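You operate a simulated robot arm through the tools that you are given. There is no shell and no other tool. Be economical: measure what you need, move in short steps, check, and stop when the job is done.

You are at the controls of a simulated robot arm. One attempt, no reset.

TASK
Shut grill three down, unplug it and pull its drip tray out.
Fine: grill switch three off, then socket three off; stand plug three in its tub. The grill is cold; a tray harms from 60 C.
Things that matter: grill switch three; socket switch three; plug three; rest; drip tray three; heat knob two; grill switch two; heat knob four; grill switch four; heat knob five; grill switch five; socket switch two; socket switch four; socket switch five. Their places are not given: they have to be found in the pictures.

Only the result counts: the job must be done as asked and must still hold three seconds after the hand-in. Knocking over, shifting, dropping, spilling or breaking anything else fails it.

THE ROBOT
A 7-joint arm with a two-finger parallel gripper, fixed in place. Base frame: the origin is at the foot of the arm, x ahead of it, y to its left, z up. Readings come in m, degrees, newtons and seconds.
With the tool pointing down near the work surface it reaches from about 0.16 to 0.66 m from the base axis. Its first joint turns from -66.0 to 66.0 degrees. Payload 1.57 kg.
The TCP is the grasp point between the finger pads, 0.03 m short of the fingertips. In the tool frame z runs along the fingers and y along their closing line. The gripper opens to 0.11 m. The fingers are 0.024 m wide and 0.012 m thick; the gripper's body (0.048 by 0.112 m) begins 0.078 m behind the TCP.
Orientation is told as [roll, pitch, yaw] about the base's x, y, z axes, in that order, counted from this pose: with the fingers straight down and closing along the base's y, the tool's x points along the base's -x, its y along +y and its z along -z.

THE INTERFACE
- The arm moves only by the tool servo_tool. Its argument "rows" is a list of rows, each a list of 6 numbers: the shift along the base's x, y, z in m, then the turn, a rotation vector about the base's x, y, z in degrees. In form: [[tx, ty, tz, ax, ay, az], ...]. A call has 1 to 12 rows; each row is the pose to reach, as a shift and turn from the pose commanded when the call began. "gripper" is the closure, from 0 (fully open) to 1 (shut), set as the call begins (left out, the last holds). A row lasts 0.2 s, in which the tool goes at most 0.05 m and 8.6 degrees; a call with a longer step from one row to the next is refused whole, and so is a gripper value outside its range. Where a pose cannot be reached the arm comes as near as it can. A force on the tool above 40 N (or 10 N above the force at the start of the call, whichever is more), or a blocked arm, ends the call early, and 0.2 s more pass. The fingers move at their own pace (about 0.108 m/s each) and stop on an object; they squeeze with about 32 N. The grip force told is the motor's: it shows also when the fingers shut on nothing. Time passes only in rows, and 0.2 s behind the last, so rows that repeat a pose let the fingers close. It gives the time, the measured TCP pose, the force on the tool (base axes), the opening and the grip force at its end, in the units of the frame above (readings bear some noise).
- Cameras (640 x 400 px; columns grow to the right, rows downward): "scene" is fixed at [0.1542, -0.3935, 1.3821]; the picture's right is [0.83, -0.55, 0.00], its down [-0.42, -0.63, -0.65] and it looks along [0.36, 0.54, -0.76] (base axes); focal length 299 px, centre (320, 200). "wrist" rides on the gripper at [-0.036, 0, -0.08] in the tool frame; the picture's right is [0.00, -1.00, 0.00], its down [0.97, 0.00, -0.24] and it looks along [0.24, 0.00, 0.97] (tool axes); focal length 218 px, centre (320, 200).
- grab_frame(camera): a new picture of that camera. It takes no simulated time.
- point_at(camera, pixels): for up to 12 pixels [column, row] of the newest picture of that camera ("zoom" is the newest enlarged one), the place [x, y, z] in the base frame of the surface seen there, good to about 0.003 m. It takes no simulated time.
- close_up(camera, box): a new picture of the part [left, top, right, bottom] of that camera's present view, enlarged. It takes no simulated time.
- finish_job(): hands the job in; it is judged then, once.

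Go step by step. Measure first, check grasps and placings, and put right what went wrong. The budget is 80 turns and 54 pictures, counting those below and the enlarged ones. Unless the task says otherwise, let go and move clear before handing in, and close with one line.

The tools are called by a JSON object that holds its "fn" and its "kwargs". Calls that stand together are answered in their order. servo_tool: Moves the arm, as the interface text tells. Its arguments: {"type":"object","properties":{"rows":{"type":"array"},"gripper":{"type":"number"}},"required":["rows"]} The other tools are called the same way: grab_frame (camera) takes a picture; point_at (camera, pixels) gives the place of the surface under pixels of a picture; close_up (camera, box) takes an enlarged picture of a part of a camera's view; finish_job () hands the job in.

At the start:

```text
t: 0.0
eef_pos: [0.4413, 0.1775, 0.9767]
tool_rot: [0.0, 0.1, 0.1]
force: [-0.3, -0.5, 0.2]
opening: 0.11
grip_force: 0.1
```

scene: 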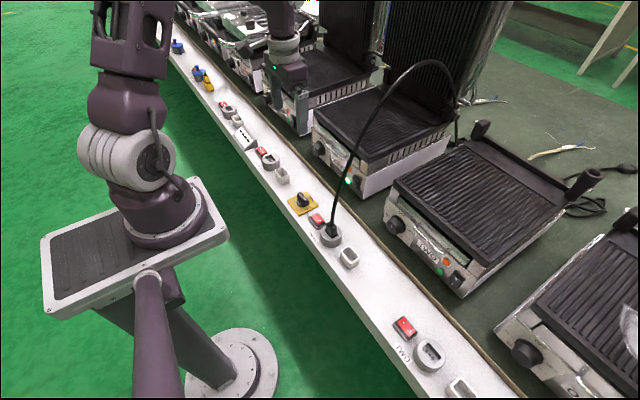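
wrist: 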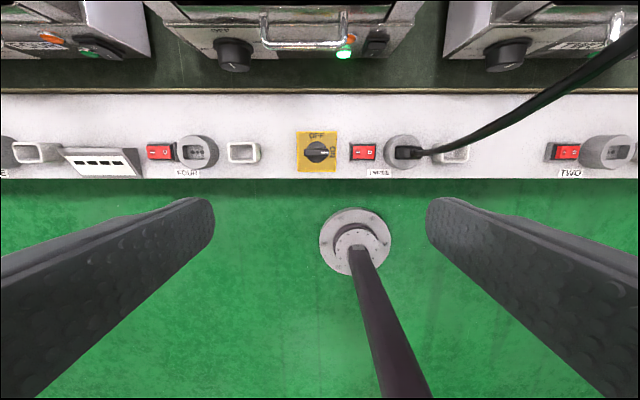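

The wrist picture shows grill three in the middle (wire tray handle near 300,45, switch near 375,42), with the red socket switch at 363,152, the plug at 405,152 and a tub at 455,153. I'll enlarge these parts.

{"fn": "close_up", "kwargs": {"camera": "wrist", "box": [200, 0, 420, 100]}}

{"fn": "close_up", "kwargs": {"camera": "wrist", "box": [280, 110, 490, 200]}}

{"fn": "close_up", "kwargs": {"camera": "scene", "box": [270, 60, 480, 290]}}

```text
2.91 times, centred on (310, 50) of wrist
```

zoom: 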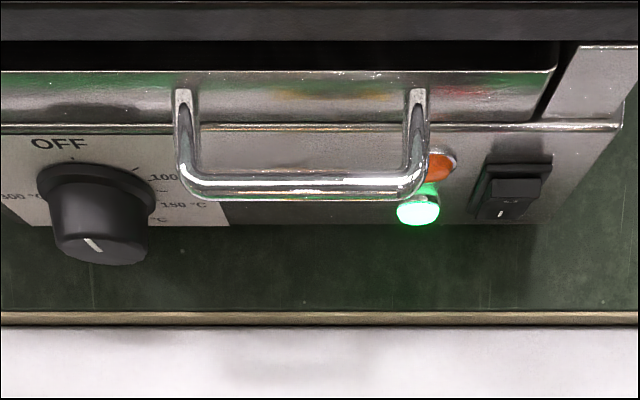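

```text
3.05 times, centred on (385, 155) of wrist
```

zoom: 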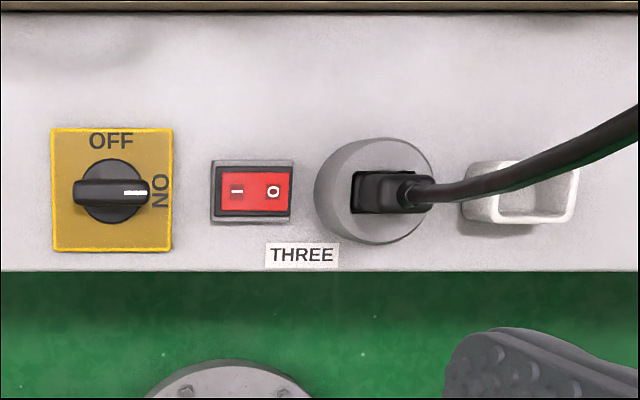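

```text
1.74 times, centred on (375, 175) of scene
```

zoom: 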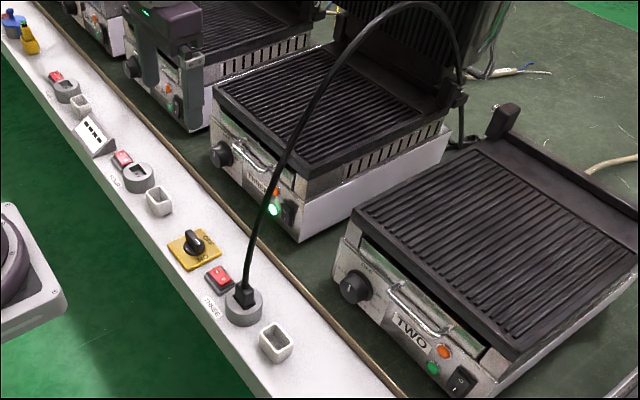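

The enlarged pictures show everything clearly: handle, grill rocker, socket rocker (I left, O right), plug and tub. Now I'll measure them.

{"fn": "point_at", "kwargs": {"camera": "wrist", "pixels": [[377, 41], [376, 52], [264, 15], [342, 15], [303, 46], [357, 152], [370, 152], [407, 151], [392, 160], [441, 152], [455, 160], [330, 170]]}}

{"fn": "point_at", "kwargs": {"camera": "zoom", "pixels": [[245, 293], [241, 302], [230, 312], [276, 345], [278, 328], [292, 342], [262, 340], [275, 358], [290, 215], [285, 222], [262, 175], [240, 150]]}}

```text
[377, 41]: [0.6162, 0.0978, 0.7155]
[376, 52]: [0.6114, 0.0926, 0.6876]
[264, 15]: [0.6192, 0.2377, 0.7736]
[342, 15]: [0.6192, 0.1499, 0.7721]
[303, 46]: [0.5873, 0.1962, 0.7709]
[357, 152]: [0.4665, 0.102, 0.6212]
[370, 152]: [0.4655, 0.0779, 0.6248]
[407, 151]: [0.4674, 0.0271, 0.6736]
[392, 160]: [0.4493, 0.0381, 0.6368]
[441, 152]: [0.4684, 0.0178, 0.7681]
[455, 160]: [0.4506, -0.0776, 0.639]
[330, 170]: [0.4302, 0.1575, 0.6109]
```

```text
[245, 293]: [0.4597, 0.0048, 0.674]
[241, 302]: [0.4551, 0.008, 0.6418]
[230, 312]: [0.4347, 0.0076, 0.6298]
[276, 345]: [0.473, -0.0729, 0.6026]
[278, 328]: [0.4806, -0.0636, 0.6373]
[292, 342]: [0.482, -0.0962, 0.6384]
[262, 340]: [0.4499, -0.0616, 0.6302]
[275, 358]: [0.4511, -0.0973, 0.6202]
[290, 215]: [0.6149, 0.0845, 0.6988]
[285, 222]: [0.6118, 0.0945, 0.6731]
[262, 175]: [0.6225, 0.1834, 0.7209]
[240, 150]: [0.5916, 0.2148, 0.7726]
```

The grill rocker is near (0.614, 0.094, 0.70) on the front face. Before I move near it I need the cable's course and a closer look at the rocker.

{"fn": "close_up", "kwargs": {"camera": "scene", "box": [330, 160, 380, 210]}}

{"fn": "grab_frame", "kwargs": {"camera": "scene"}}

{"fn": "point_at", "kwargs": {"camera": "scene", "pixels": [[333, 215], [337, 190], [347, 160], [363, 127], [382, 100], [405, 74], [430, 62], [450, 75], [457, 110], [456, 140]]}}

{"fn": "point_at", "kwargs": {"camera": "zoom", "pixels": [[320, 200], [350, 250], [400, 250], [340, 280]]}}

```text
8.00 times, centred on (355, 185) of scene
```

zoom: 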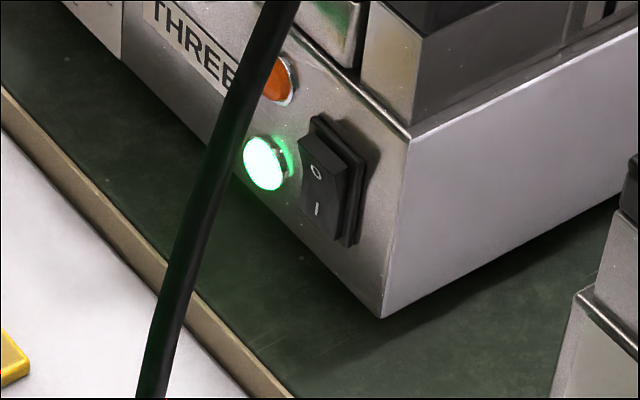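

```text
47 pictures are left
```

scene: 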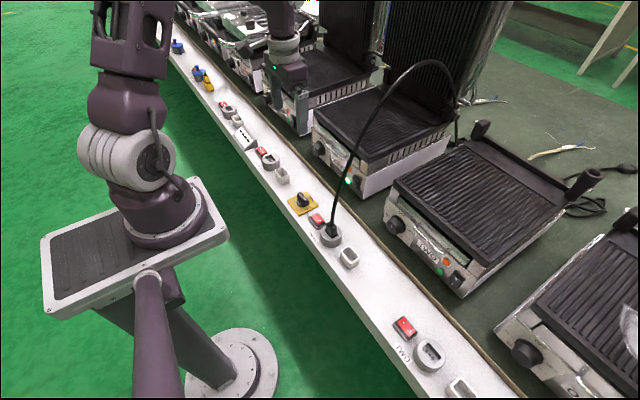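

```text
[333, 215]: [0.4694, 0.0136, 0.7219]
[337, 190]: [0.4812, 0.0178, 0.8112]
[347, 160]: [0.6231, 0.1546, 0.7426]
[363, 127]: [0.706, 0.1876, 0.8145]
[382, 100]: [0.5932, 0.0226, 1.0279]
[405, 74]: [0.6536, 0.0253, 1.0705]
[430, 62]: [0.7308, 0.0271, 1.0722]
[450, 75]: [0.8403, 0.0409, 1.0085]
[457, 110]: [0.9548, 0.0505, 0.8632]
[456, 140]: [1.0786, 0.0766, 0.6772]
```

```text
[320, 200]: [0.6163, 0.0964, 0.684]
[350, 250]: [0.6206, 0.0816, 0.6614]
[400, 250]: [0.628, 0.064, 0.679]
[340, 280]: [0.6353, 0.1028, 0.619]
```

The cable runs in the plane y≈0.015–0.025, clear of the switch at y≈0.095. The rocker has O at the top, standing proud (it is on), so I'll press the top. First I close the fingers and tilt the tool 60° forward in free space.

{"fn": "servo_tool", "kwargs": {"rows": [[0.006, -0.009, -0.02, 0, -7.5, 0], [0.012, -0.018, -0.04, 0, -15, 0], [0.018, -0.027, -0.06, 0, -22.5, 0], [0.024, -0.036, -0.08, 0, -30, 0], [0.03, -0.045, -0.1, 0, -37.5, 0], [0.036, -0.055, -0.12, 0, -45, 0], [0.042, -0.065, -0.14, 0, -52.5, 0], [0.05, -0.075, -0.16, 0, -60, 0], [0.06, -0.083, -0.19, 0, -60, 0], [0.06, -0.083, -0.2, 0, -60, 0]], "gripper": 1}}

{"fn": "grab_frame", "kwargs": {"camera": "wrist"}}

{"fn": "close_up", "kwargs": {"camera": "scene", "box": [240, 60, 460, 260]}}

```text
t: 2.2
eef_pos: [0.501, 0.0925, 0.7759]
tool_rot: [0.0, -59.9, 0.0]
force: [0.4, 0.0, -0.6]
opening: 0.0
grip_force: 21.8
```

```text
46 pictures are left
```

wrist: 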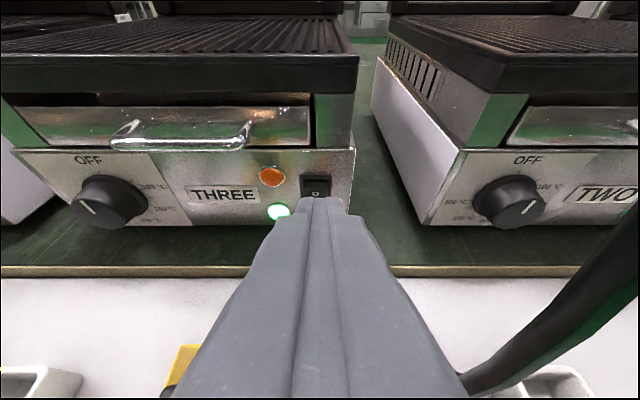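

```text
2.00 times, centred on (350, 160) of scene
```

zoom: 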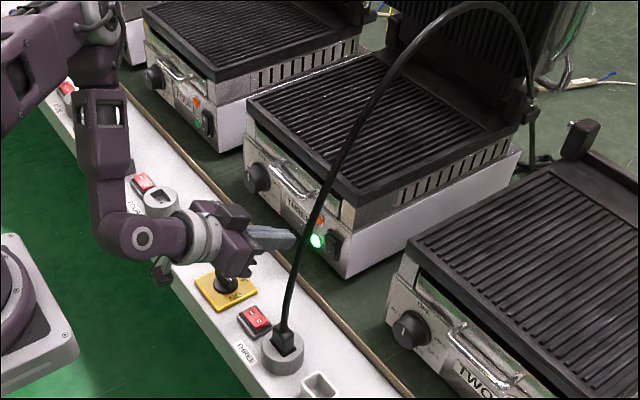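

The tool is in place at y=0.0925 and the O face shows at (316,190). I'll measure the rocker more finely.

{"fn": "point_at", "kwargs": {"camera": "wrist", "pixels": [[316, 180], [316, 186], [310, 193], [322, 193], [316, 195], [303, 190], [330, 190], [316, 173]]}}

```text
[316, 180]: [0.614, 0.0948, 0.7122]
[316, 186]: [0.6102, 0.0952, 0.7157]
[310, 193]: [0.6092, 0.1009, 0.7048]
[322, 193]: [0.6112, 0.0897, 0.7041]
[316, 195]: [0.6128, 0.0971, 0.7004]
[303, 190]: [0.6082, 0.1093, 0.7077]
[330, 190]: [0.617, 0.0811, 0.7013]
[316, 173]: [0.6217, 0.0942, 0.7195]
```

The top of the rocker is at about (0.609, 0.095, 0.708). I'll lower to that height, then press forward in small steps.

{"fn": "servo_tool", "kwargs": {"rows": [[0.0, 0.001, -0.03, 0, 0, 0], [0.03, 0.001, -0.06, 0, 0, 0], [0.055, 0.001, -0.064, 0, 0, 0], [0.07, 0.001, -0.064, 0, 0, 0], [0.077, 0.001, -0.064, 0, 0, 0], [0.081, 0.001, -0.064, 0, 0, 0], [0.085, 0.001, -0.064, 0, 0, 0], [0.088, 0.001, -0.064, 0, 0, 0]]}}

{"fn": "close_up", "kwargs": {"camera": "scene", "box": [315, 140, 395, 210]}}

```text
t: 3.6
eef_pos: [0.5794, 0.0945, 0.7118]
tool_rot: [0.0, -59.8, -0.1]
force: [-15.1, 0.9, 9.0]
opening: 0.0
grip_force: 21.4
stopped in row 7: the force on the tool passed its limit (the readings are from after the stop); the commanded pose is now the measured one
```

```text
5.71 times, centred on (355, 175) of scene
```

zoom: 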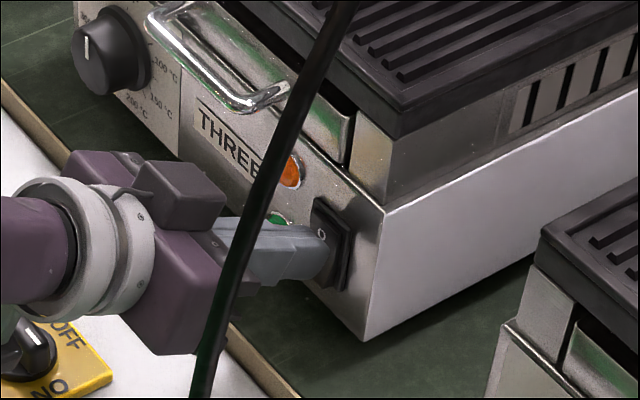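

The press ended on force at x=0.579 and the green lamp now looks dark. I'll back off and check.

{"fn": "servo_tool", "kwargs": {"rows": [[-0.03, 0, 0, 0, 0, 0], [-0.07, 0, 0.03, 0, 0, 0], [-0.09, 0, 0.07, 0, 0, 0]]}}

{"fn": "close_up", "kwargs": {"camera": "scene", "box": [300, 140, 400, 260]}}

```text
t: 4.4
eef_pos: [0.4884, 0.0915, 0.781]
tool_rot: [-0.1, -59.8, 0.0]
force: [1.4, -0.8, -0.5]
opening: 0.0001
grip_force: 21.1
```

```text
3.33 times, centred on (350, 200) of scene
```

zoom: 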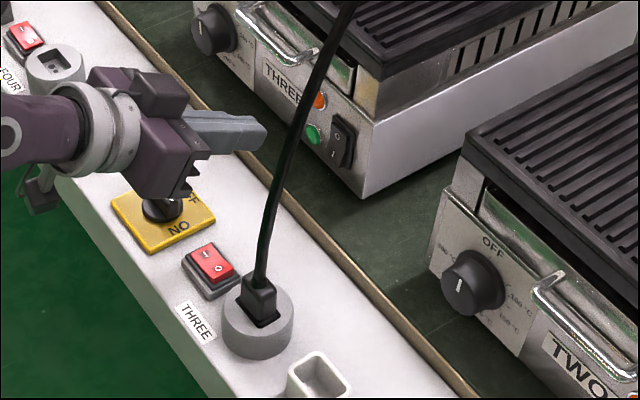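

The lamp is off and the rocker now has its lower half proud, so the grill switch is off. Next is socket switch three, with I at zoom (208,254) and O at (219,268); I'll measure it along with the plug and tub.

{"fn": "point_at", "kwargs": {"camera": "zoom", "pixels": [[219, 268], [208, 254], [197, 254], [224, 281], [238, 268], [212, 243], [258, 282], [250, 300], [268, 305], [230, 320], [318, 352], [318, 395]]}}

{"fn": "grab_frame", "kwargs": {"camera": "wrist"}}

```text
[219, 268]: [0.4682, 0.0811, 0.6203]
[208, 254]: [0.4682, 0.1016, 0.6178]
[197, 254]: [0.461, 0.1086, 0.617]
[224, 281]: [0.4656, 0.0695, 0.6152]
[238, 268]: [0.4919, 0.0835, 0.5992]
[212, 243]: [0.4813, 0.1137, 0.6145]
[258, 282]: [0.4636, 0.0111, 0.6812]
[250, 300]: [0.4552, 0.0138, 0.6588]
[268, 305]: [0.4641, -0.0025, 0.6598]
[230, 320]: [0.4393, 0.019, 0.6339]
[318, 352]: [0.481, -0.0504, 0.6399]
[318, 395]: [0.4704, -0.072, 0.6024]
```

```text
42 pictures are left
```

wrist: 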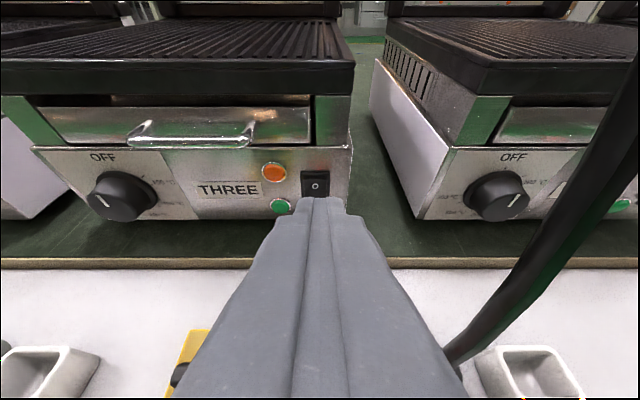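

O lies at about (0.467, 0.079, 0.621). I'll come down on it with the same tilt, whose lower fingertip edge is at TCP+(0.02, 0, −0.025).

{"fn": "servo_tool", "kwargs": {"rows": [[-0.042, -0.008, -0.02, 0, 0, 0], [-0.042, -0.0155, -0.06, 0, 0, 0], [-0.042, -0.0155, -0.1, 0, 0, 0], [-0.042, -0.0155, -0.115, 0, 0, 0], [-0.042, -0.0155, -0.124, 0, 0, 0], [-0.042, -0.0155, -0.128, 0, 0, 0], [-0.042, -0.0155, -0.132, 0, 0, 0], [-0.042, -0.0155, -0.136, 0, 0, 0], [-0.042, -0.0155, -0.14, 0, 0, 0], [-0.042, -0.0155, -0.144, 0, 0, 0]]}}

{"fn": "close_up", "kwargs": {"camera": "scene", "box": [270, 170, 370, 270]}}

```text
t: 6.3
eef_pos: [0.4463, 0.0776, 0.6461]
tool_rot: [-0.2, -60.3, 0.0]
force: [-9.1, 0.4, 12.0]
opening: 0.0002
grip_force: 21.0
stopped in row 9: the force on the tool passed its limit (the readings are from after the stop); the commanded pose is now the measured one
```

```text
4.00 times, centred on (320, 220) of scene
```

zoom: 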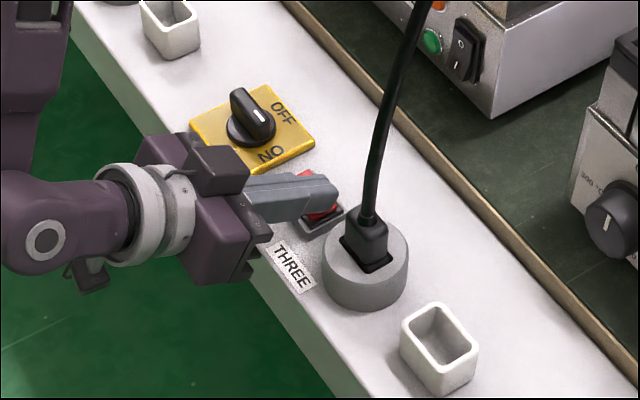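

Contact stopped at z=0.646 with 12 N upward. I'll lift off and see whether the rocker flipped.

{"fn": "servo_tool", "kwargs": {"rows": [[0, 0, 0.03, 0, 0, 0], [-0.04, 0, 0.06, 0, 0, 0], [-0.08, 0, 0.07, 0, 0, 0]], "gripper": 0.45}}

{"fn": "close_up", "kwargs": {"camera": "scene", "box": [290, 185, 370, 265]}}

{"fn": "grab_frame", "kwargs": {"camera": "wrist"}}

```text
t: 7.1
eef_pos: [0.3689, 0.0791, 0.716]
tool_rot: [-0.2, -60.2, -0.1]
force: [-0.8, -0.2, -0.7]
opening: 0.0605
grip_force: 0.0
```

```text
5.00 times, centred on (330, 225) of scene
```

zoom: 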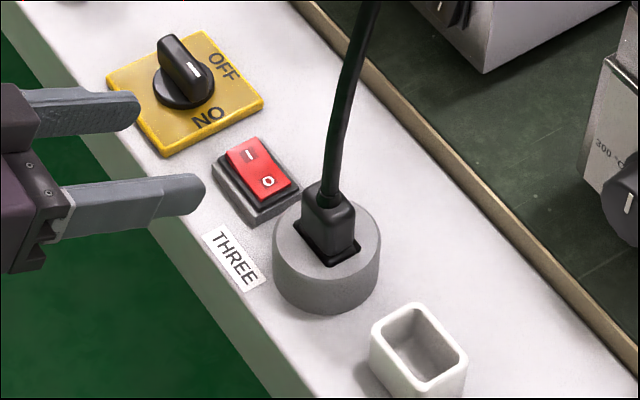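

```text
39 pictures are left
```

wrist: 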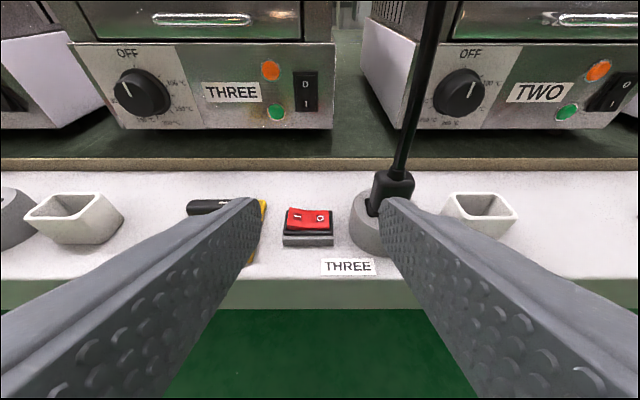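

The I side now stands proud, so socket three is off. Next I'll measure the plug, socket and tub in detail.

{"fn": "point_at", "kwargs": {"camera": "wrist", "pixels": [[374, 190], [412, 188], [393, 190], [393, 176], [385, 200], [370, 200], [380, 235], [446, 205], [514, 210], [480, 215], [452, 195], [506, 195]]}}

{"fn": "point_at", "kwargs": {"camera": "zoom", "pixels": [[330, 195], [308, 195], [350, 208], [345, 235], [318, 230], [330, 266], [295, 225], [357, 250], [376, 340], [415, 306], [464, 352], [428, 390]]}}

```text
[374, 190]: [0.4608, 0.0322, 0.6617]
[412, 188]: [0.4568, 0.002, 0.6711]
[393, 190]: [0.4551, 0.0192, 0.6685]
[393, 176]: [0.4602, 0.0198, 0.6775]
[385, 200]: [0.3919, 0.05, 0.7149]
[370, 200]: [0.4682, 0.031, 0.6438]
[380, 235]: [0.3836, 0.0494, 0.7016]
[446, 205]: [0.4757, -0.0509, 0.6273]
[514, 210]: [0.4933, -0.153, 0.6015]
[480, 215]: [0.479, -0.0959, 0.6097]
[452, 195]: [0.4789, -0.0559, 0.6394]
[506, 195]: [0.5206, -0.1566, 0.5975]
```

```text
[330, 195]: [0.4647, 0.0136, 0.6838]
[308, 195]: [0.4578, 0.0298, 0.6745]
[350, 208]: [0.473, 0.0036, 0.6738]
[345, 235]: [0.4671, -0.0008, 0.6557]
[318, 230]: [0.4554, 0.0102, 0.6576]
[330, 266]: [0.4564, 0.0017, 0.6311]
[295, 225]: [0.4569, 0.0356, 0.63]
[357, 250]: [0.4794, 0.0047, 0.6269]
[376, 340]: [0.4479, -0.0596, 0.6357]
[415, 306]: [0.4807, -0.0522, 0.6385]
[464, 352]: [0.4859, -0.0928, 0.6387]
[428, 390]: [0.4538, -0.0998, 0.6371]
```

The plug spans y 0–0.032, x 0.455–0.475 and z up to about 0.677; the tub's centre is near (0.467, −0.076) with its rim at 0.639. I'll come in from the front at the same tilt so the cable stays clear, with the fingers astride the plug in y.

{"fn": "servo_tool", "kwargs": {"rows": [[0.0, -0.03, -0.01, 0, 0, 0], [0.0, -0.062, -0.03, 0, 0, 0], [0.01, -0.062, -0.044, 0, 0, 0], [0.04, -0.062, -0.044, 0, 0, 0], [0.065, -0.062, -0.044, 0, 0, 0], [0.08, -0.062, -0.044, 0, 0, 0], [0.088, -0.062, -0.044, 0, 0, 0], [0.088, -0.062, -0.044, 0, 0, 0]]}}

{"fn": "grab_frame", "kwargs": {"camera": "wrist"}}

{"fn": "close_up", "kwargs": {"camera": "scene", "box": [290, 185, 370, 265]}}

```text
t: 8.9
eef_pos: [0.4563, 0.0139, 0.6705]
tool_rot: [-0.2, -60.2, 0.0]
force: [0.3, 0.0, -0.5]
opening: 0.0605
grip_force: 0.0
out of reach, approached as far as the arm can: row 2, 3
```

```text
38 pictures are left
```

wrist: 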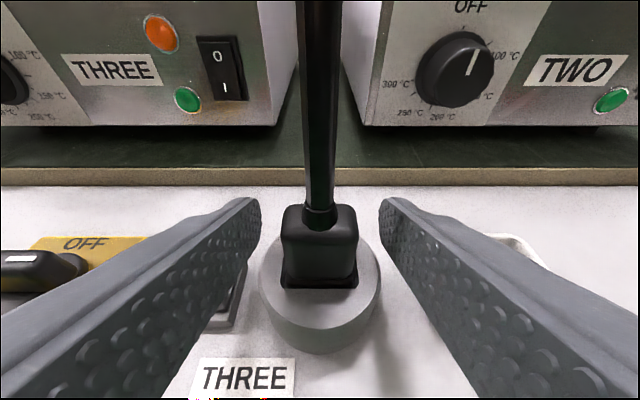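

```text
5.00 times, centred on (330, 225) of scene
```

zoom: 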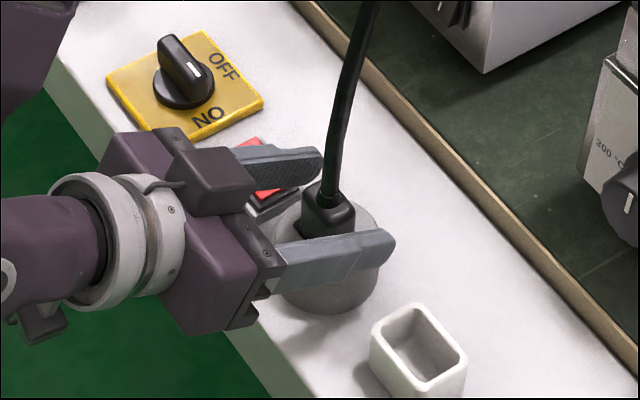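

The fingers stand astride the plug, which is centred at (320,250). I'll close on it.

{"fn": "servo_tool", "kwargs": {"rows": [[0, 0, 0, 0, 0, 0], [0, 0, 0, 0, 0, 0], [0, 0, 0, 0, 0, 0]], "gripper": 1}}

{"fn": "close_up", "kwargs": {"camera": "wrist", "box": [240, 160, 400, 360]}}

```text
t: 9.7
eef_pos: [0.4554, 0.0136, 0.6706]
tool_rot: [-0.2, -60.2, 0.0]
force: [0.3, 0.0, 0.2]
opening: 0.0323
grip_force: 32.4
```

```text
2.00 times, centred on (320, 260) of wrist
```

zoom: 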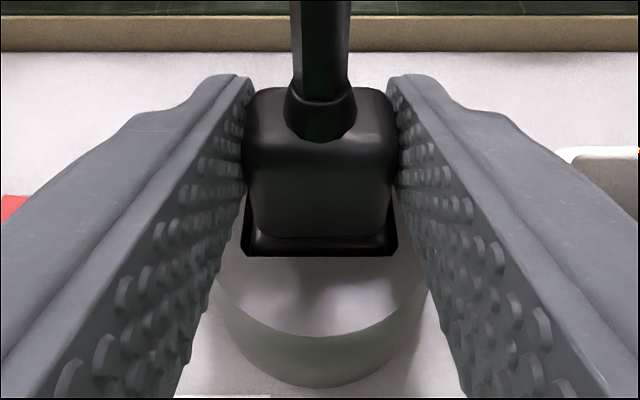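

The plug is gripped at 0.0323 m. Now I pull it straight up slowly.

{"fn": "servo_tool", "kwargs": {"rows": [[0, 0, 0.003, 0, 0, 0], [0, 0, 0.006, 0, 0, 0], [0, 0, 0.009, 0, 0, 0], [0, 0, 0.013, 0, 0, 0], [0, 0, 0.018, 0, 0, 0], [0, 0, 0.026, 0, 0, 0], [0, 0, 0.036, 0, 0, 0], [0, 0, 0.048, 0, 0, 0], [0, 0, 0.06, 0, 0, 0]]}}

{"fn": "close_up", "kwargs": {"camera": "scene", "box": [290, 165, 390, 265]}}

```text
t: 11.7
eef_pos: [0.4564, 0.0143, 0.7322]
tool_rot: [-0.2, -60.2, -0.1]
force: [0.9, -1.0, -0.4]
opening: 0.032
grip_force: 31.7
```

```text
4.00 times, centred on (340, 215) of scene
```

zoom: 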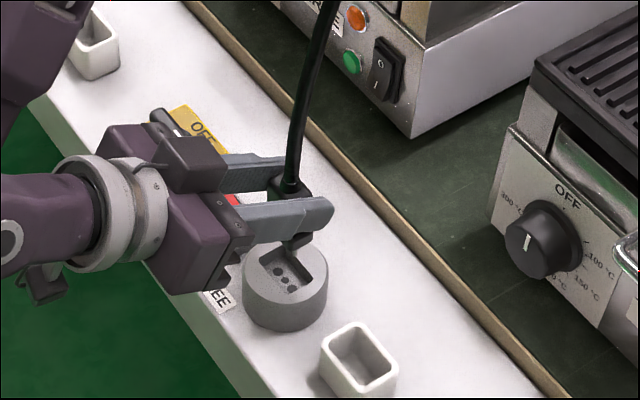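

The plug is out, and the socket shows an empty recess at (285,275). The recess gives the plug's exact former place, so I'll measure it and the tub for the relative shift.

{"fn": "point_at", "kwargs": {"camera": "zoom", "pixels": [[259, 255], [285, 297], [324, 279], [322, 365], [355, 325], [396, 367], [363, 396], [357, 362], [310, 320], [245, 290]]}}

{"fn": "servo_tool", "kwargs": {"rows": [[0, -0.03, 0, 0, 0, 0], [0.001, -0.06, 0, 0, 0, 0], [0.002, -0.09, 0, 0, 0, 0], [0.002, -0.09, 0, 0, 0, 0]]}}

{"fn": "grab_frame", "kwargs": {"camera": "wrist"}}

{"fn": "close_up", "kwargs": {"camera": "scene", "box": [300, 185, 400, 285]}}

```text
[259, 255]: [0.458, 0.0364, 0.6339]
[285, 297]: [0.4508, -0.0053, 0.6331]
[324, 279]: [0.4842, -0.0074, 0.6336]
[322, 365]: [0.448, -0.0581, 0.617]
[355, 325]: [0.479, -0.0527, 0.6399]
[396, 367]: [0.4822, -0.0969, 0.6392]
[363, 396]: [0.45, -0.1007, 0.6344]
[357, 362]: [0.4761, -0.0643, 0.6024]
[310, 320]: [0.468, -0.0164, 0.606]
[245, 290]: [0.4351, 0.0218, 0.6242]
```

```text
t: 12.7
eef_pos: [0.4576, -0.0739, 0.7317]
tool_rot: [-0.2, -60.2, 0.0]
force: [0.3, 0.1, -0.3]
opening: 0.0323
grip_force: 32.5
```

```text
34 pictures are left
```

wrist: 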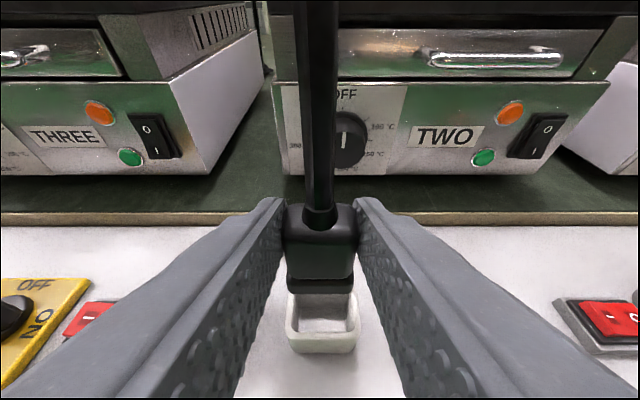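

```text
4.00 times, centred on (350, 235) of scene
```

zoom: 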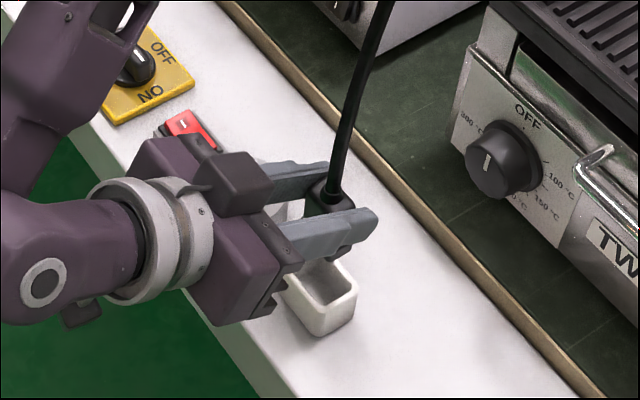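

The plug hangs above the tub (plug base columns 288–353, tub 285–360). I'll enlarge for a fine alignment.

{"fn": "close_up", "kwargs": {"camera": "wrist", "box": [260, 200, 380, 370]}}

{"fn": "point_at", "kwargs": {"camera": "wrist", "pixels": [[289, 325], [356, 325], [289, 270], [351, 270], [286, 348], [358, 348], [320, 348], [320, 270], [320, 290], [320, 325]]}}

```text
2.35 times, centred on (320, 285) of wrist
```

zoom: 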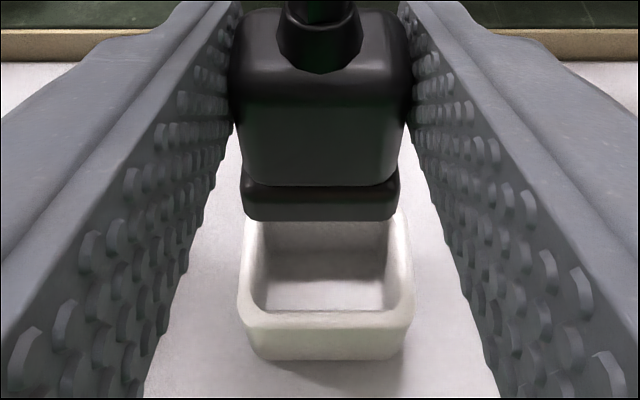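

```text
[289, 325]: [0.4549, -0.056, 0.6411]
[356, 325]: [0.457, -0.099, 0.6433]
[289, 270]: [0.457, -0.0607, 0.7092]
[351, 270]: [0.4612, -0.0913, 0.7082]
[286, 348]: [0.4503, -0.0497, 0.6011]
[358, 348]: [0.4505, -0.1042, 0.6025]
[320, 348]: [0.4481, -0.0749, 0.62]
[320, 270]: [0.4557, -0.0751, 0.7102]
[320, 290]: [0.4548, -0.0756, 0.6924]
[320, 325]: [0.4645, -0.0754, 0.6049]
```

The tub's centre sits about 1.7 mm further toward −y than the plug, and x looks 1 mm short. I'll correct both and lower the plug base to just above the rim.

{"fn": "servo_tool", "kwargs": {"rows": [[0.001, -0.0017, -0.01, 0, 0, 0], [0.001, -0.0017, -0.025, 0, 0, 0], [0.001, -0.0017, -0.038, 0, 0, 0], [0.001, -0.0017, -0.038, 0, 0, 0]]}}

{"fn": "close_up", "kwargs": {"camera": "wrist", "box": [260, 200, 380, 370]}}

{"fn": "close_up", "kwargs": {"camera": "scene", "box": [320, 215, 380, 275]}}

```text
t: 13.7
eef_pos: [0.4594, -0.0745, 0.695]
tool_rot: [-0.2, -60.2, 0.0]
force: [0.8, 0.5, -0.7]
opening: 0.0325
grip_force: 32.2
```

```text
2.35 times, centred on (320, 285) of wrist
```

zoom: 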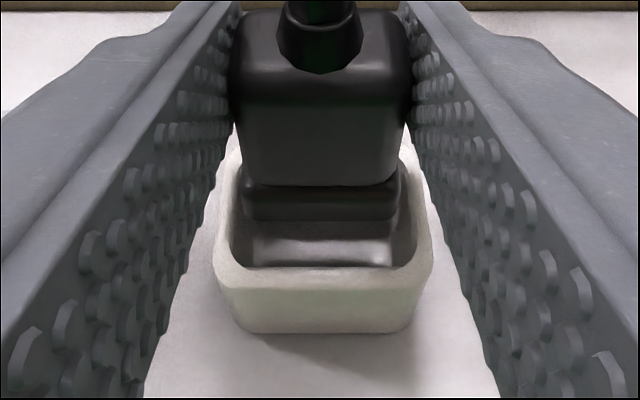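

```text
6.67 times, centred on (350, 245) of scene
```

zoom: 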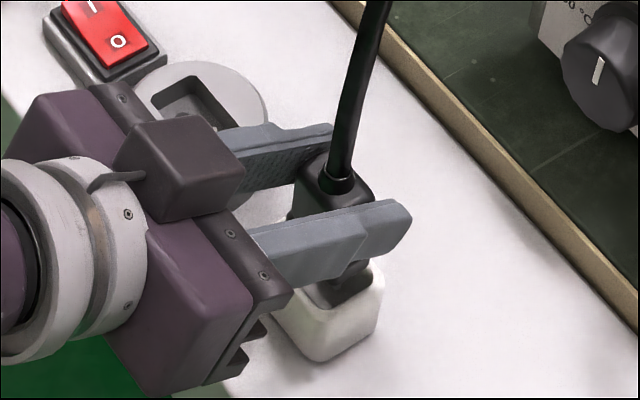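

The plug is centred over the tub's mouth in y (both centres at column 322) and x margins are even by my geometry. I'll lower it into the tub slowly, watching the force.

{"fn": "servo_tool", "kwargs": {"rows": [[0, 0, -0.005, 0, 0, 0], [0, 0, -0.01, 0, 0, 0], [0, 0, -0.014, 0, 0, 0], [0, 0, -0.018, 0, 0, 0], [0, 0, -0.022, 0, 0, 0], [0, 0, -0.0245, 0, 0, 0], [0, 0, -0.027, 0, 0, 0], [0, 0, -0.027, 0, 0, 0]]}}

{"fn": "close_up", "kwargs": {"camera": "wrist", "box": [260, 200, 380, 370]}}

{"fn": "close_up", "kwargs": {"camera": "scene", "box": [320, 215, 380, 275]}}

```text
t: 14.7
eef_pos: [0.4606, -0.0773, 0.6812]
tool_rot: [-0.3, -60.9, 0.1]
force: [0.1, -0.2, 5.4]
opening: 0.0324
grip_force: 31.7
stopped in row 4: the force on the tool passed its limit (the readings are from after the stop); the commanded pose is now the measured one
```

```text
2.35 times, centred on (320, 285) of wrist
```

zoom: 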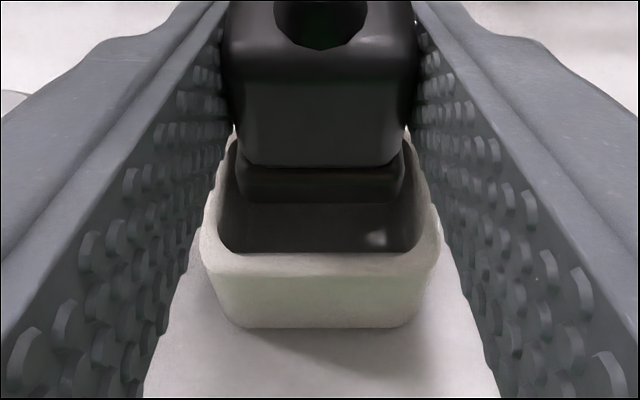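

```text
6.67 times, centred on (350, 245) of scene
```

zoom: 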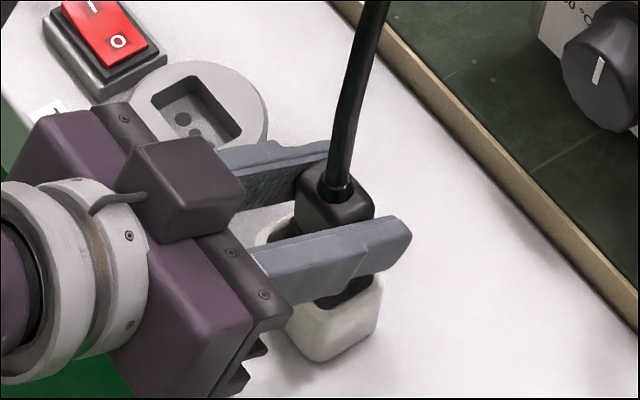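

Contact came early at z=0.681 and the plug slid up in the grip by a few mm. I'll measure where its base is before doing anything more.

{"fn": "grab_frame", "kwargs": {"camera": "wrist"}}

{"fn": "point_at", "kwargs": {"camera": "wrist", "pixels": [[320, 283], [320, 280], [320, 262], [320, 240], [290, 278], [353, 278], [320, 312], [320, 303], [290, 312], [353, 312], [285, 265], [357, 262]]}}

{"fn": "point_at", "kwargs": {"camera": "zoom", "pixels": [[330, 300], [355, 293], [370, 282], [345, 305], [310, 185], [365, 200], [350, 205], [275, 225], [300, 310], [375, 295]]}}

```text
27 pictures are left
```

wrist: 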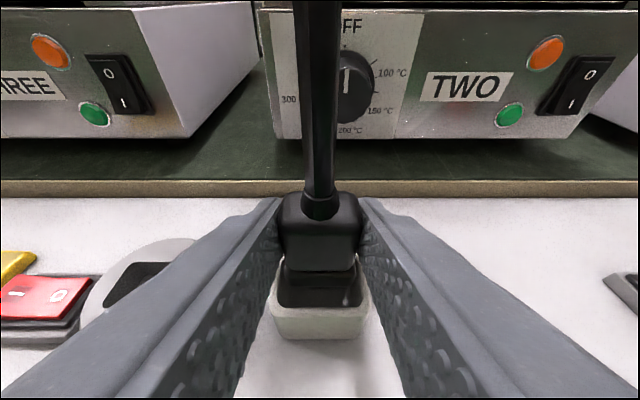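

```text
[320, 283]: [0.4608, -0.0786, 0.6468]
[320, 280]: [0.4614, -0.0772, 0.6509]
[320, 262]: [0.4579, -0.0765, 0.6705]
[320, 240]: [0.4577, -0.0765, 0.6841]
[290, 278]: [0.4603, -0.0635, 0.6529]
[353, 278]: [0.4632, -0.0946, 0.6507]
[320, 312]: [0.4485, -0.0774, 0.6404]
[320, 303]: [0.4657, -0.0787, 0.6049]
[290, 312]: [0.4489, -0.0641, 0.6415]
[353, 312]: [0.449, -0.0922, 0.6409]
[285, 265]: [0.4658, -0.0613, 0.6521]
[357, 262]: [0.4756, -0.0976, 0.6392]
```

```text
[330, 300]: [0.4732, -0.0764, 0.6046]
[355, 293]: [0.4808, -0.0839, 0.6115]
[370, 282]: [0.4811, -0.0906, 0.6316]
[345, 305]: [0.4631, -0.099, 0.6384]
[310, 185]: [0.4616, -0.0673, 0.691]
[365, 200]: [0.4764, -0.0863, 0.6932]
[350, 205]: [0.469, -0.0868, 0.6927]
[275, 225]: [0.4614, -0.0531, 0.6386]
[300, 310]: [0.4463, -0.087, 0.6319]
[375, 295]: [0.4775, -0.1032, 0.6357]
```

The plug base reads x≈0.461, z≈0.647, still above the rim (0.639), and tipped a little forward. Something below it touches. I'll look very closely at the gap.

{"fn": "close_up", "kwargs": {"camera": "wrist", "box": [275, 250, 375, 345]}}

{"fn": "servo_tool", "kwargs": {"rows": [[0, 0, 0.01, 0, 0, 0], [0, 0, 0.025, 0, 0, 0], [0, 0, 0.045, 0, 0, 0], [0, 0, 0.06, 0, 0, 0], [0, 0, 0.06, 0, 0, 0]]}}

{"fn": "close_up", "kwargs": {"camera": "wrist", "box": [260, 190, 380, 370]}}

{"fn": "close_up", "kwargs": {"camera": "scene", "box": [320, 190, 400, 270]}}

```text
4.21 times, centred on (325, 298) of wrist
```

zoom: 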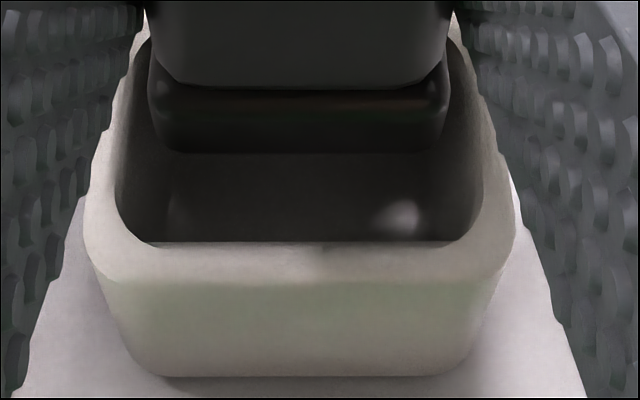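

```text
t: 15.8
eef_pos: [0.4585, -0.0771, 0.7421]
tool_rot: [-0.4, -60.6, 0.2]
force: [0.5, 0.5, -0.9]
opening: 0.0326
grip_force: 32.2
```

```text
2.22 times, centred on (320, 280) of wrist
```

zoom: 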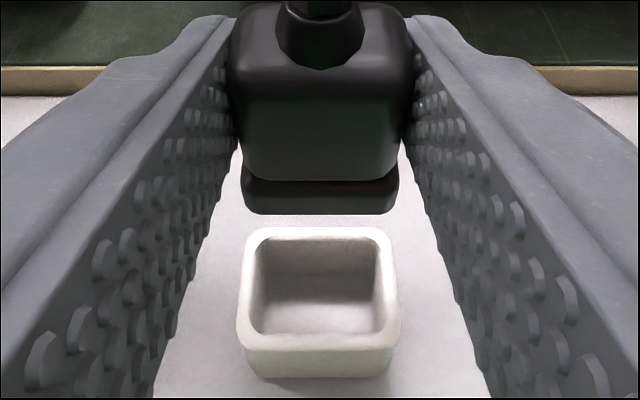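

```text
5.00 times, centred on (360, 230) of scene
```

zoom: 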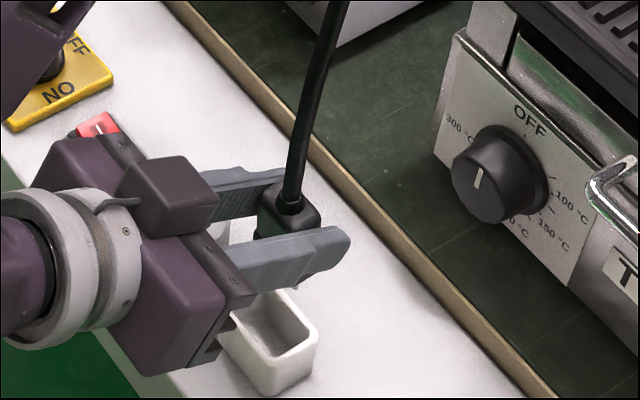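

Lifted out, the plug now leans: its base is shifted toward +x compared with before (base edge row 286 against 294, top edge nearly unchanged). That says its far side caught on the tub's back rim. I'll measure the plug and tub again.

{"fn": "point_at", "kwargs": {"camera": "zoom", "pixels": [[258, 205], [262, 190], [318, 215], [300, 222], [280, 228], [308, 280], [300, 286], [285, 290], [316, 335], [268, 393], [228, 345], [305, 345]]}}

{"fn": "grab_frame", "kwargs": {"camera": "wrist"}}

{"fn": "point_at", "kwargs": {"camera": "wrist", "pixels": [[320, 284], [320, 276], [320, 268], [320, 258], [320, 245], [320, 236], [320, 230], [300, 200], [342, 200], [320, 298], [320, 306], [320, 342]]}}

```text
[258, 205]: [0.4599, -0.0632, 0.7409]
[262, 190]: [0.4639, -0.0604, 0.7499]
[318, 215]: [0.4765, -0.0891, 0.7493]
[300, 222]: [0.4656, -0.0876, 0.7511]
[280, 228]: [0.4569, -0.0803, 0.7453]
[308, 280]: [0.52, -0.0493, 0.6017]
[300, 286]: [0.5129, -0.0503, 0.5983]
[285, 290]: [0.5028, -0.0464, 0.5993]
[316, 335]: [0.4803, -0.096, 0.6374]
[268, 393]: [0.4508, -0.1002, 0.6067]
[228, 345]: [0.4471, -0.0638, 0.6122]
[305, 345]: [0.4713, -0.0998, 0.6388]
```

```text
23 pictures are left
```

wrist: 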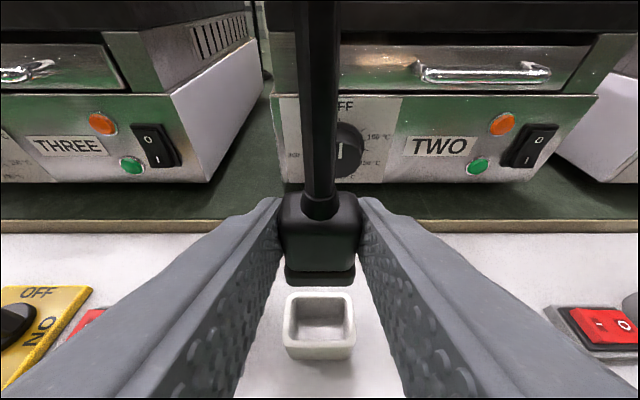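

```text
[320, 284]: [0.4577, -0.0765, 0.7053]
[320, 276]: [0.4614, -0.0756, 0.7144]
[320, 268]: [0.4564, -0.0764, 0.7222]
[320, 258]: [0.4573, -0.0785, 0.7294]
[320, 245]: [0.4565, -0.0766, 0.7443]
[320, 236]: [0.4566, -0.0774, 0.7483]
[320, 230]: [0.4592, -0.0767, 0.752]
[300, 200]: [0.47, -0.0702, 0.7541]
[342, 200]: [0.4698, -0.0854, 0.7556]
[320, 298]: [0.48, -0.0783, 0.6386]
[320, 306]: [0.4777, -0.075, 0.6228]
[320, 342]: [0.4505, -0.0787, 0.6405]
```

The plug is still upright; it only slid up about 5 mm when its far edge met the back rim. The plug runs x 0.457–0.477 and the tub's mouth about 0.453–0.478, so I'll shift −2 mm in x and lower again.

{"fn": "servo_tool", "kwargs": {"rows": [[-0.0018, 0, -0.02, 0, 0.4, 0], [-0.0018, 0, -0.04, 0, 0.4, 0], [-0.0018, 0, -0.055, 0, 0.4, 0], [-0.0018, 0, -0.06, 0, 0.4, 0], [-0.0018, 0, -0.063, 0, 0.4, 0], [-0.0018, 0, -0.066, 0, 0.4, 0], [-0.0018, 0, -0.069, 0, 0.4, 0], [-0.0018, 0, -0.072, 0, 0.4, 0], [-0.0018, 0, -0.074, 0, 0.4, 0]]}}

{"fn": "close_up", "kwargs": {"camera": "wrist", "box": [260, 200, 380, 350]}}

```text
t: 17.1
eef_pos: [0.4619, -0.0772, 0.6812]
tool_rot: [-0.8, -61.0, 0.4]
force: [-0.1, -0.4, 4.4]
opening: 0.0323
grip_force: 31.8
stopped in row 6: the force on the tool passed its limit (the readings are from after the stop); the commanded pose is now the measured one
```

```text
2.67 times, centred on (320, 275) of wrist
```

zoom: 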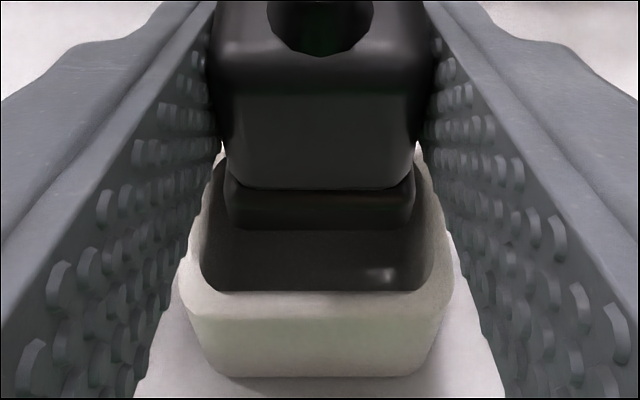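

It stopped again at z=0.681 with the plug base at about 0.642, i.e. on the rim, and the base's near face sits at x≈0.462 with a wide gap in front — still catching at the back. The arm gives about +3 mm in x on contact. I'll lift a little, level the tool, move −5 mm in x and +1 mm in y, and look.

{"fn": "servo_tool", "kwargs": {"rows": [[0, 0, 0.008, 0, 0, 0], [-0.004, 0.0008, 0.014, 0.4, 1.0, 0.3], [-0.0072, 0.0008, 0.014, 0.4, 1.0, 0.3], [-0.0072, 0.0008, 0.012, 0.4, 1.0, 0.3]]}}

{"fn": "close_up", "kwargs": {"camera": "scene", "box": [330, 225, 380, 275]}}

{"fn": "close_up", "kwargs": {"camera": "wrist", "box": [260, 200, 380, 350]}}

```text
t: 18.1
eef_pos: [0.4531, -0.0779, 0.6919]
tool_rot: [0.1, -59.9, -0.1]
force: [-0.4, 0.2, -1.0]
opening: 0.0323
grip_force: 32.4
```

```text
8.00 times, centred on (355, 250) of scene
```

zoom: 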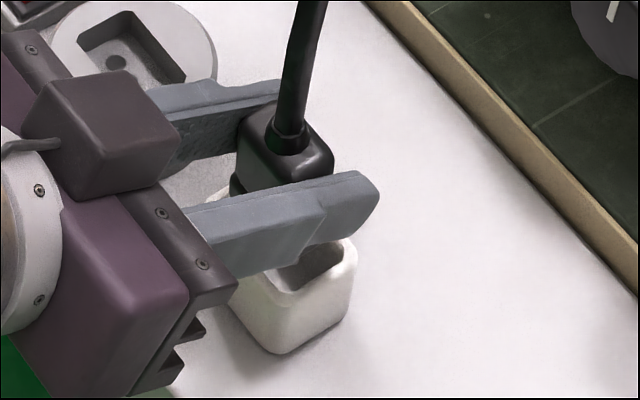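

```text
2.67 times, centred on (320, 275) of wrist
```

zoom: 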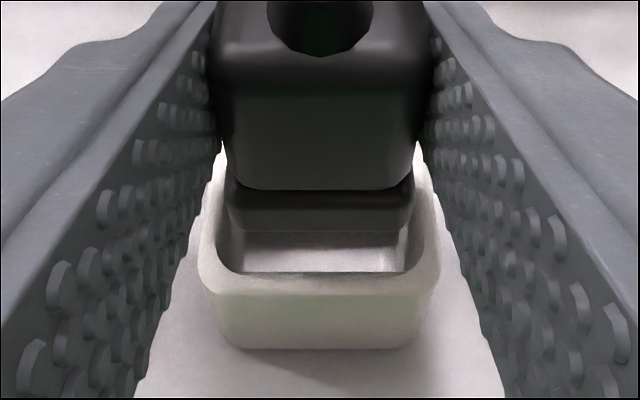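

Now the plug's near face is about 2.7 mm behind the tub's front inner edge, which looks right. I'll lower in small steps.

{"fn": "servo_tool", "kwargs": {"rows": [[0, 0, -0.004, 0, 0, 0], [0, 0, -0.008, 0, 0, 0], [0, 0, -0.011, 0, 0, 0], [0, 0, -0.014, 0, 0, 0], [0, 0, -0.017, 0, 0, 0], [0, 0, -0.02, 0, 0, 0], [0, 0, -0.023, 0, 0, 0], [0, 0, -0.025, 0, 0, 0]]}}

{"fn": "close_up", "kwargs": {"camera": "wrist", "box": [260, 200, 380, 350]}}

```text
t: 19.9
eef_pos: [0.4525, -0.0765, 0.6679]
tool_rot: [0.1, -59.8, 0.1]
force: [-0.4, 0.2, -0.7]
opening: 0.0324
grip_force: 32.1
```

```text
2.67 times, centred on (320, 275) of wrist
```

zoom: 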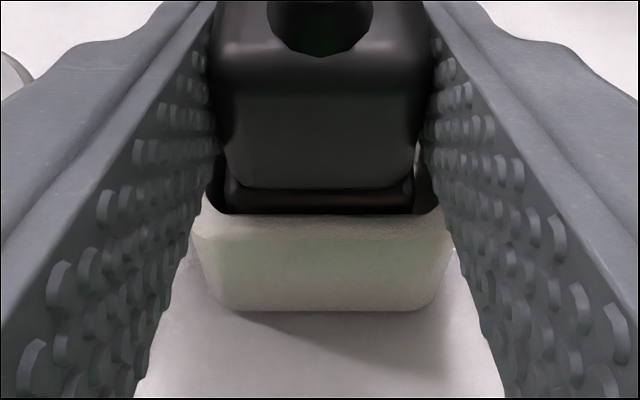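

The plug went in cleanly with no force (base about 10 mm below the rim). I'll go 2 mm lower and open the fingers slightly so it settles in the tub.

{"fn": "servo_tool", "kwargs": {"rows": [[0, 0, -0.001, 0, 0, 0], [0, 0, -0.002, 0, 0, 0], [0, 0, -0.002, 0, 0, 0]]}}

{"fn": "servo_tool", "kwargs": {"rows": [[0, 0, 0, 0, 0, 0], [0, 0, 0, 0, 0, 0], [0, 0, 0, 0, 0, 0]], "gripper": 0.6}}

{"fn": "grab_frame", "kwargs": {"camera": "wrist"}}

```text
t: 20.7
eef_pos: [0.4519, -0.0768, 0.6648]
tool_rot: [0.2, -59.8, -0.2]
force: [-0.2, 0.4, -0.7]
opening: 0.0324
grip_force: 31.3
```

```text
t: 21.5
eef_pos: [0.4535, -0.0767, 0.6665]
tool_rot: [0.2, -59.9, -0.1]
force: [0.1, 0.3, 0.5]
opening: 0.0438
grip_force: 0.1
```

```text
18 pictures are left
```

wrist: 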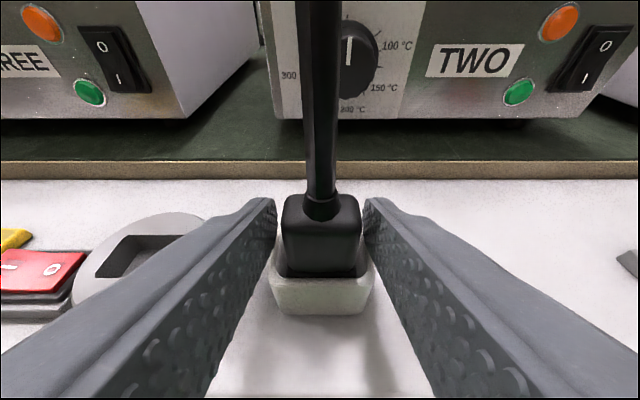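

The plug stands upright in the tub with the fingers open around it. I'll back straight out toward −x, then up, and check.

{"fn": "servo_tool", "kwargs": {"rows": [[-0.01, 0, 0.001, 0, 0, 0], [-0.03, 0, 0.003, 0, 0, 0], [-0.06, 0, 0.01, 0, 0, 0], [-0.08, 0, 0.03, 0, 0, 0], [-0.08, 0, 0.06, 0, 0, 0], [-0.08, 0.03, 0.09, 0, 0, 0]]}}

{"fn": "close_up", "kwargs": {"camera": "scene", "box": [290, 160, 400, 270]}}

```text
t: 22.9
eef_pos: [0.378, -0.0507, 0.7487]
tool_rot: [0.3, -60.0, -0.1]
force: [0.2, -0.1, -0.5]
opening: 0.0439
grip_force: 0.1
out of reach, approached as far as the arm can: row 6
```

```text
3.64 times, centred on (345, 215) of scene
```

zoom: 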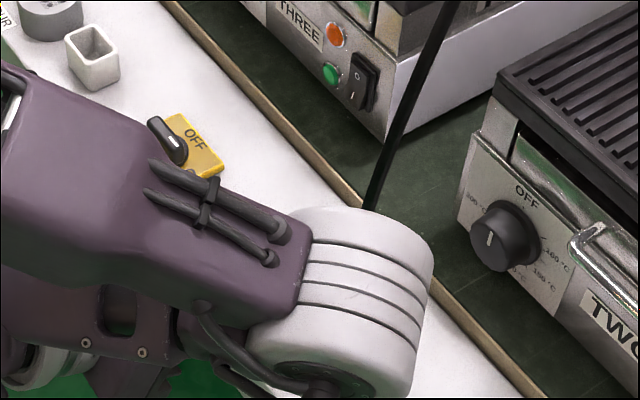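

The elbow hides the tub from the scene camera. I'll swing the hand over to the front of the tray handle (y≈0.194), which also clears the view, and take both pictures.

{"fn": "servo_tool", "kwargs": {"rows": [[0.01, 0.04, 0.01, 0, 0, 0], [0.02, 0.08, 0.03, 0, 0, 0], [0.03, 0.12, 0.05, 0, 0, 0], [0.04, 0.16, 0.07, 0, 0, 0], [0.05, 0.2, 0.08, 0, 0, 0], [0.05, 0.243, 0.08, 0, 0, 0], [0.05, 0.243, 0.08, 0, 0, 0]]}}

{"fn": "close_up", "kwargs": {"camera": "scene", "box": [290, 100, 410, 270]}}

{"fn": "grab_frame", "kwargs": {"camera": "wrist"}}

```text
t: 24.5
eef_pos: [0.4919, 0.184, 0.7964]
tool_rot: [0.2, -59.9, -0.1]
force: [-0.2, 0.3, 0.2]
opening: 0.0438
grip_force: 0.2
out of reach, approached as far as the arm can: row 1, 2, 3, 4, 5, 6, 7
```

```text
2.35 times, centred on (350, 185) of scene
```

zoom: 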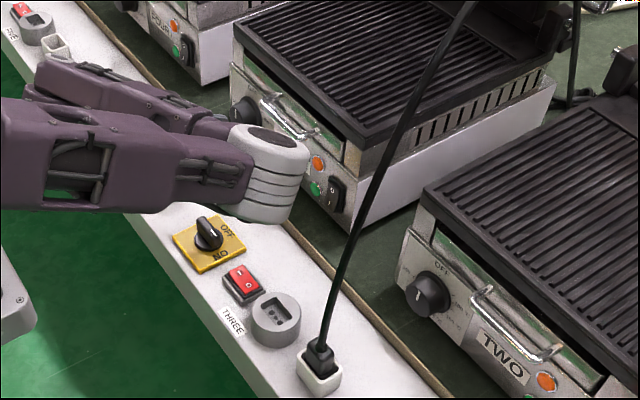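

```text
15 pictures are left
```

wrist: 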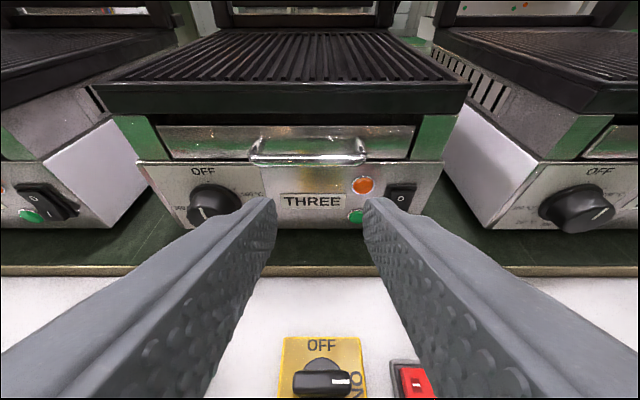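

The plug stands upright in tub three with the socket empty. The arm folds badly at this tilt, so for the pull I'll want a steeper tool; first I'll measure the handle, the tray front and the plate overhang.

{"fn": "point_at", "kwargs": {"camera": "wrist", "pixels": [[308, 159], [258, 158], [357, 158], [256, 140], [358, 140], [308, 145], [308, 130], [308, 118], [308, 105], [308, 88], [308, 172], [180, 140]]}}

{"fn": "close_up", "kwargs": {"camera": "wrist", "box": [230, 70, 390, 190]}}

```text
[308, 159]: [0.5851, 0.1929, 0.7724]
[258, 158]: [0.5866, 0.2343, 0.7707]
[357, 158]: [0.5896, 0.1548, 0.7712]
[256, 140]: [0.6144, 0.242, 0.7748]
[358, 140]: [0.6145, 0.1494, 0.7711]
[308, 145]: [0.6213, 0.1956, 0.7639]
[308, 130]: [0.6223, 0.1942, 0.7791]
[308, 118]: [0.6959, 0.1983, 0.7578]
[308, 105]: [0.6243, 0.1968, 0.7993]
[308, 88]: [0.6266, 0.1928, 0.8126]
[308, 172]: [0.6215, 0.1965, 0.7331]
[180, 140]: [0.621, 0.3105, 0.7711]
```

```text
3.33 times, centred on (310, 130) of wrist
```

zoom: 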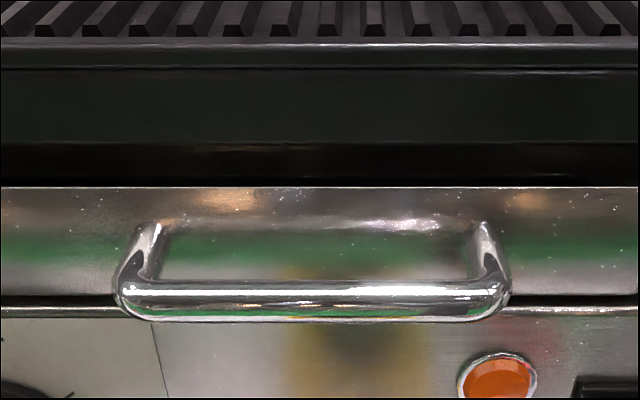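

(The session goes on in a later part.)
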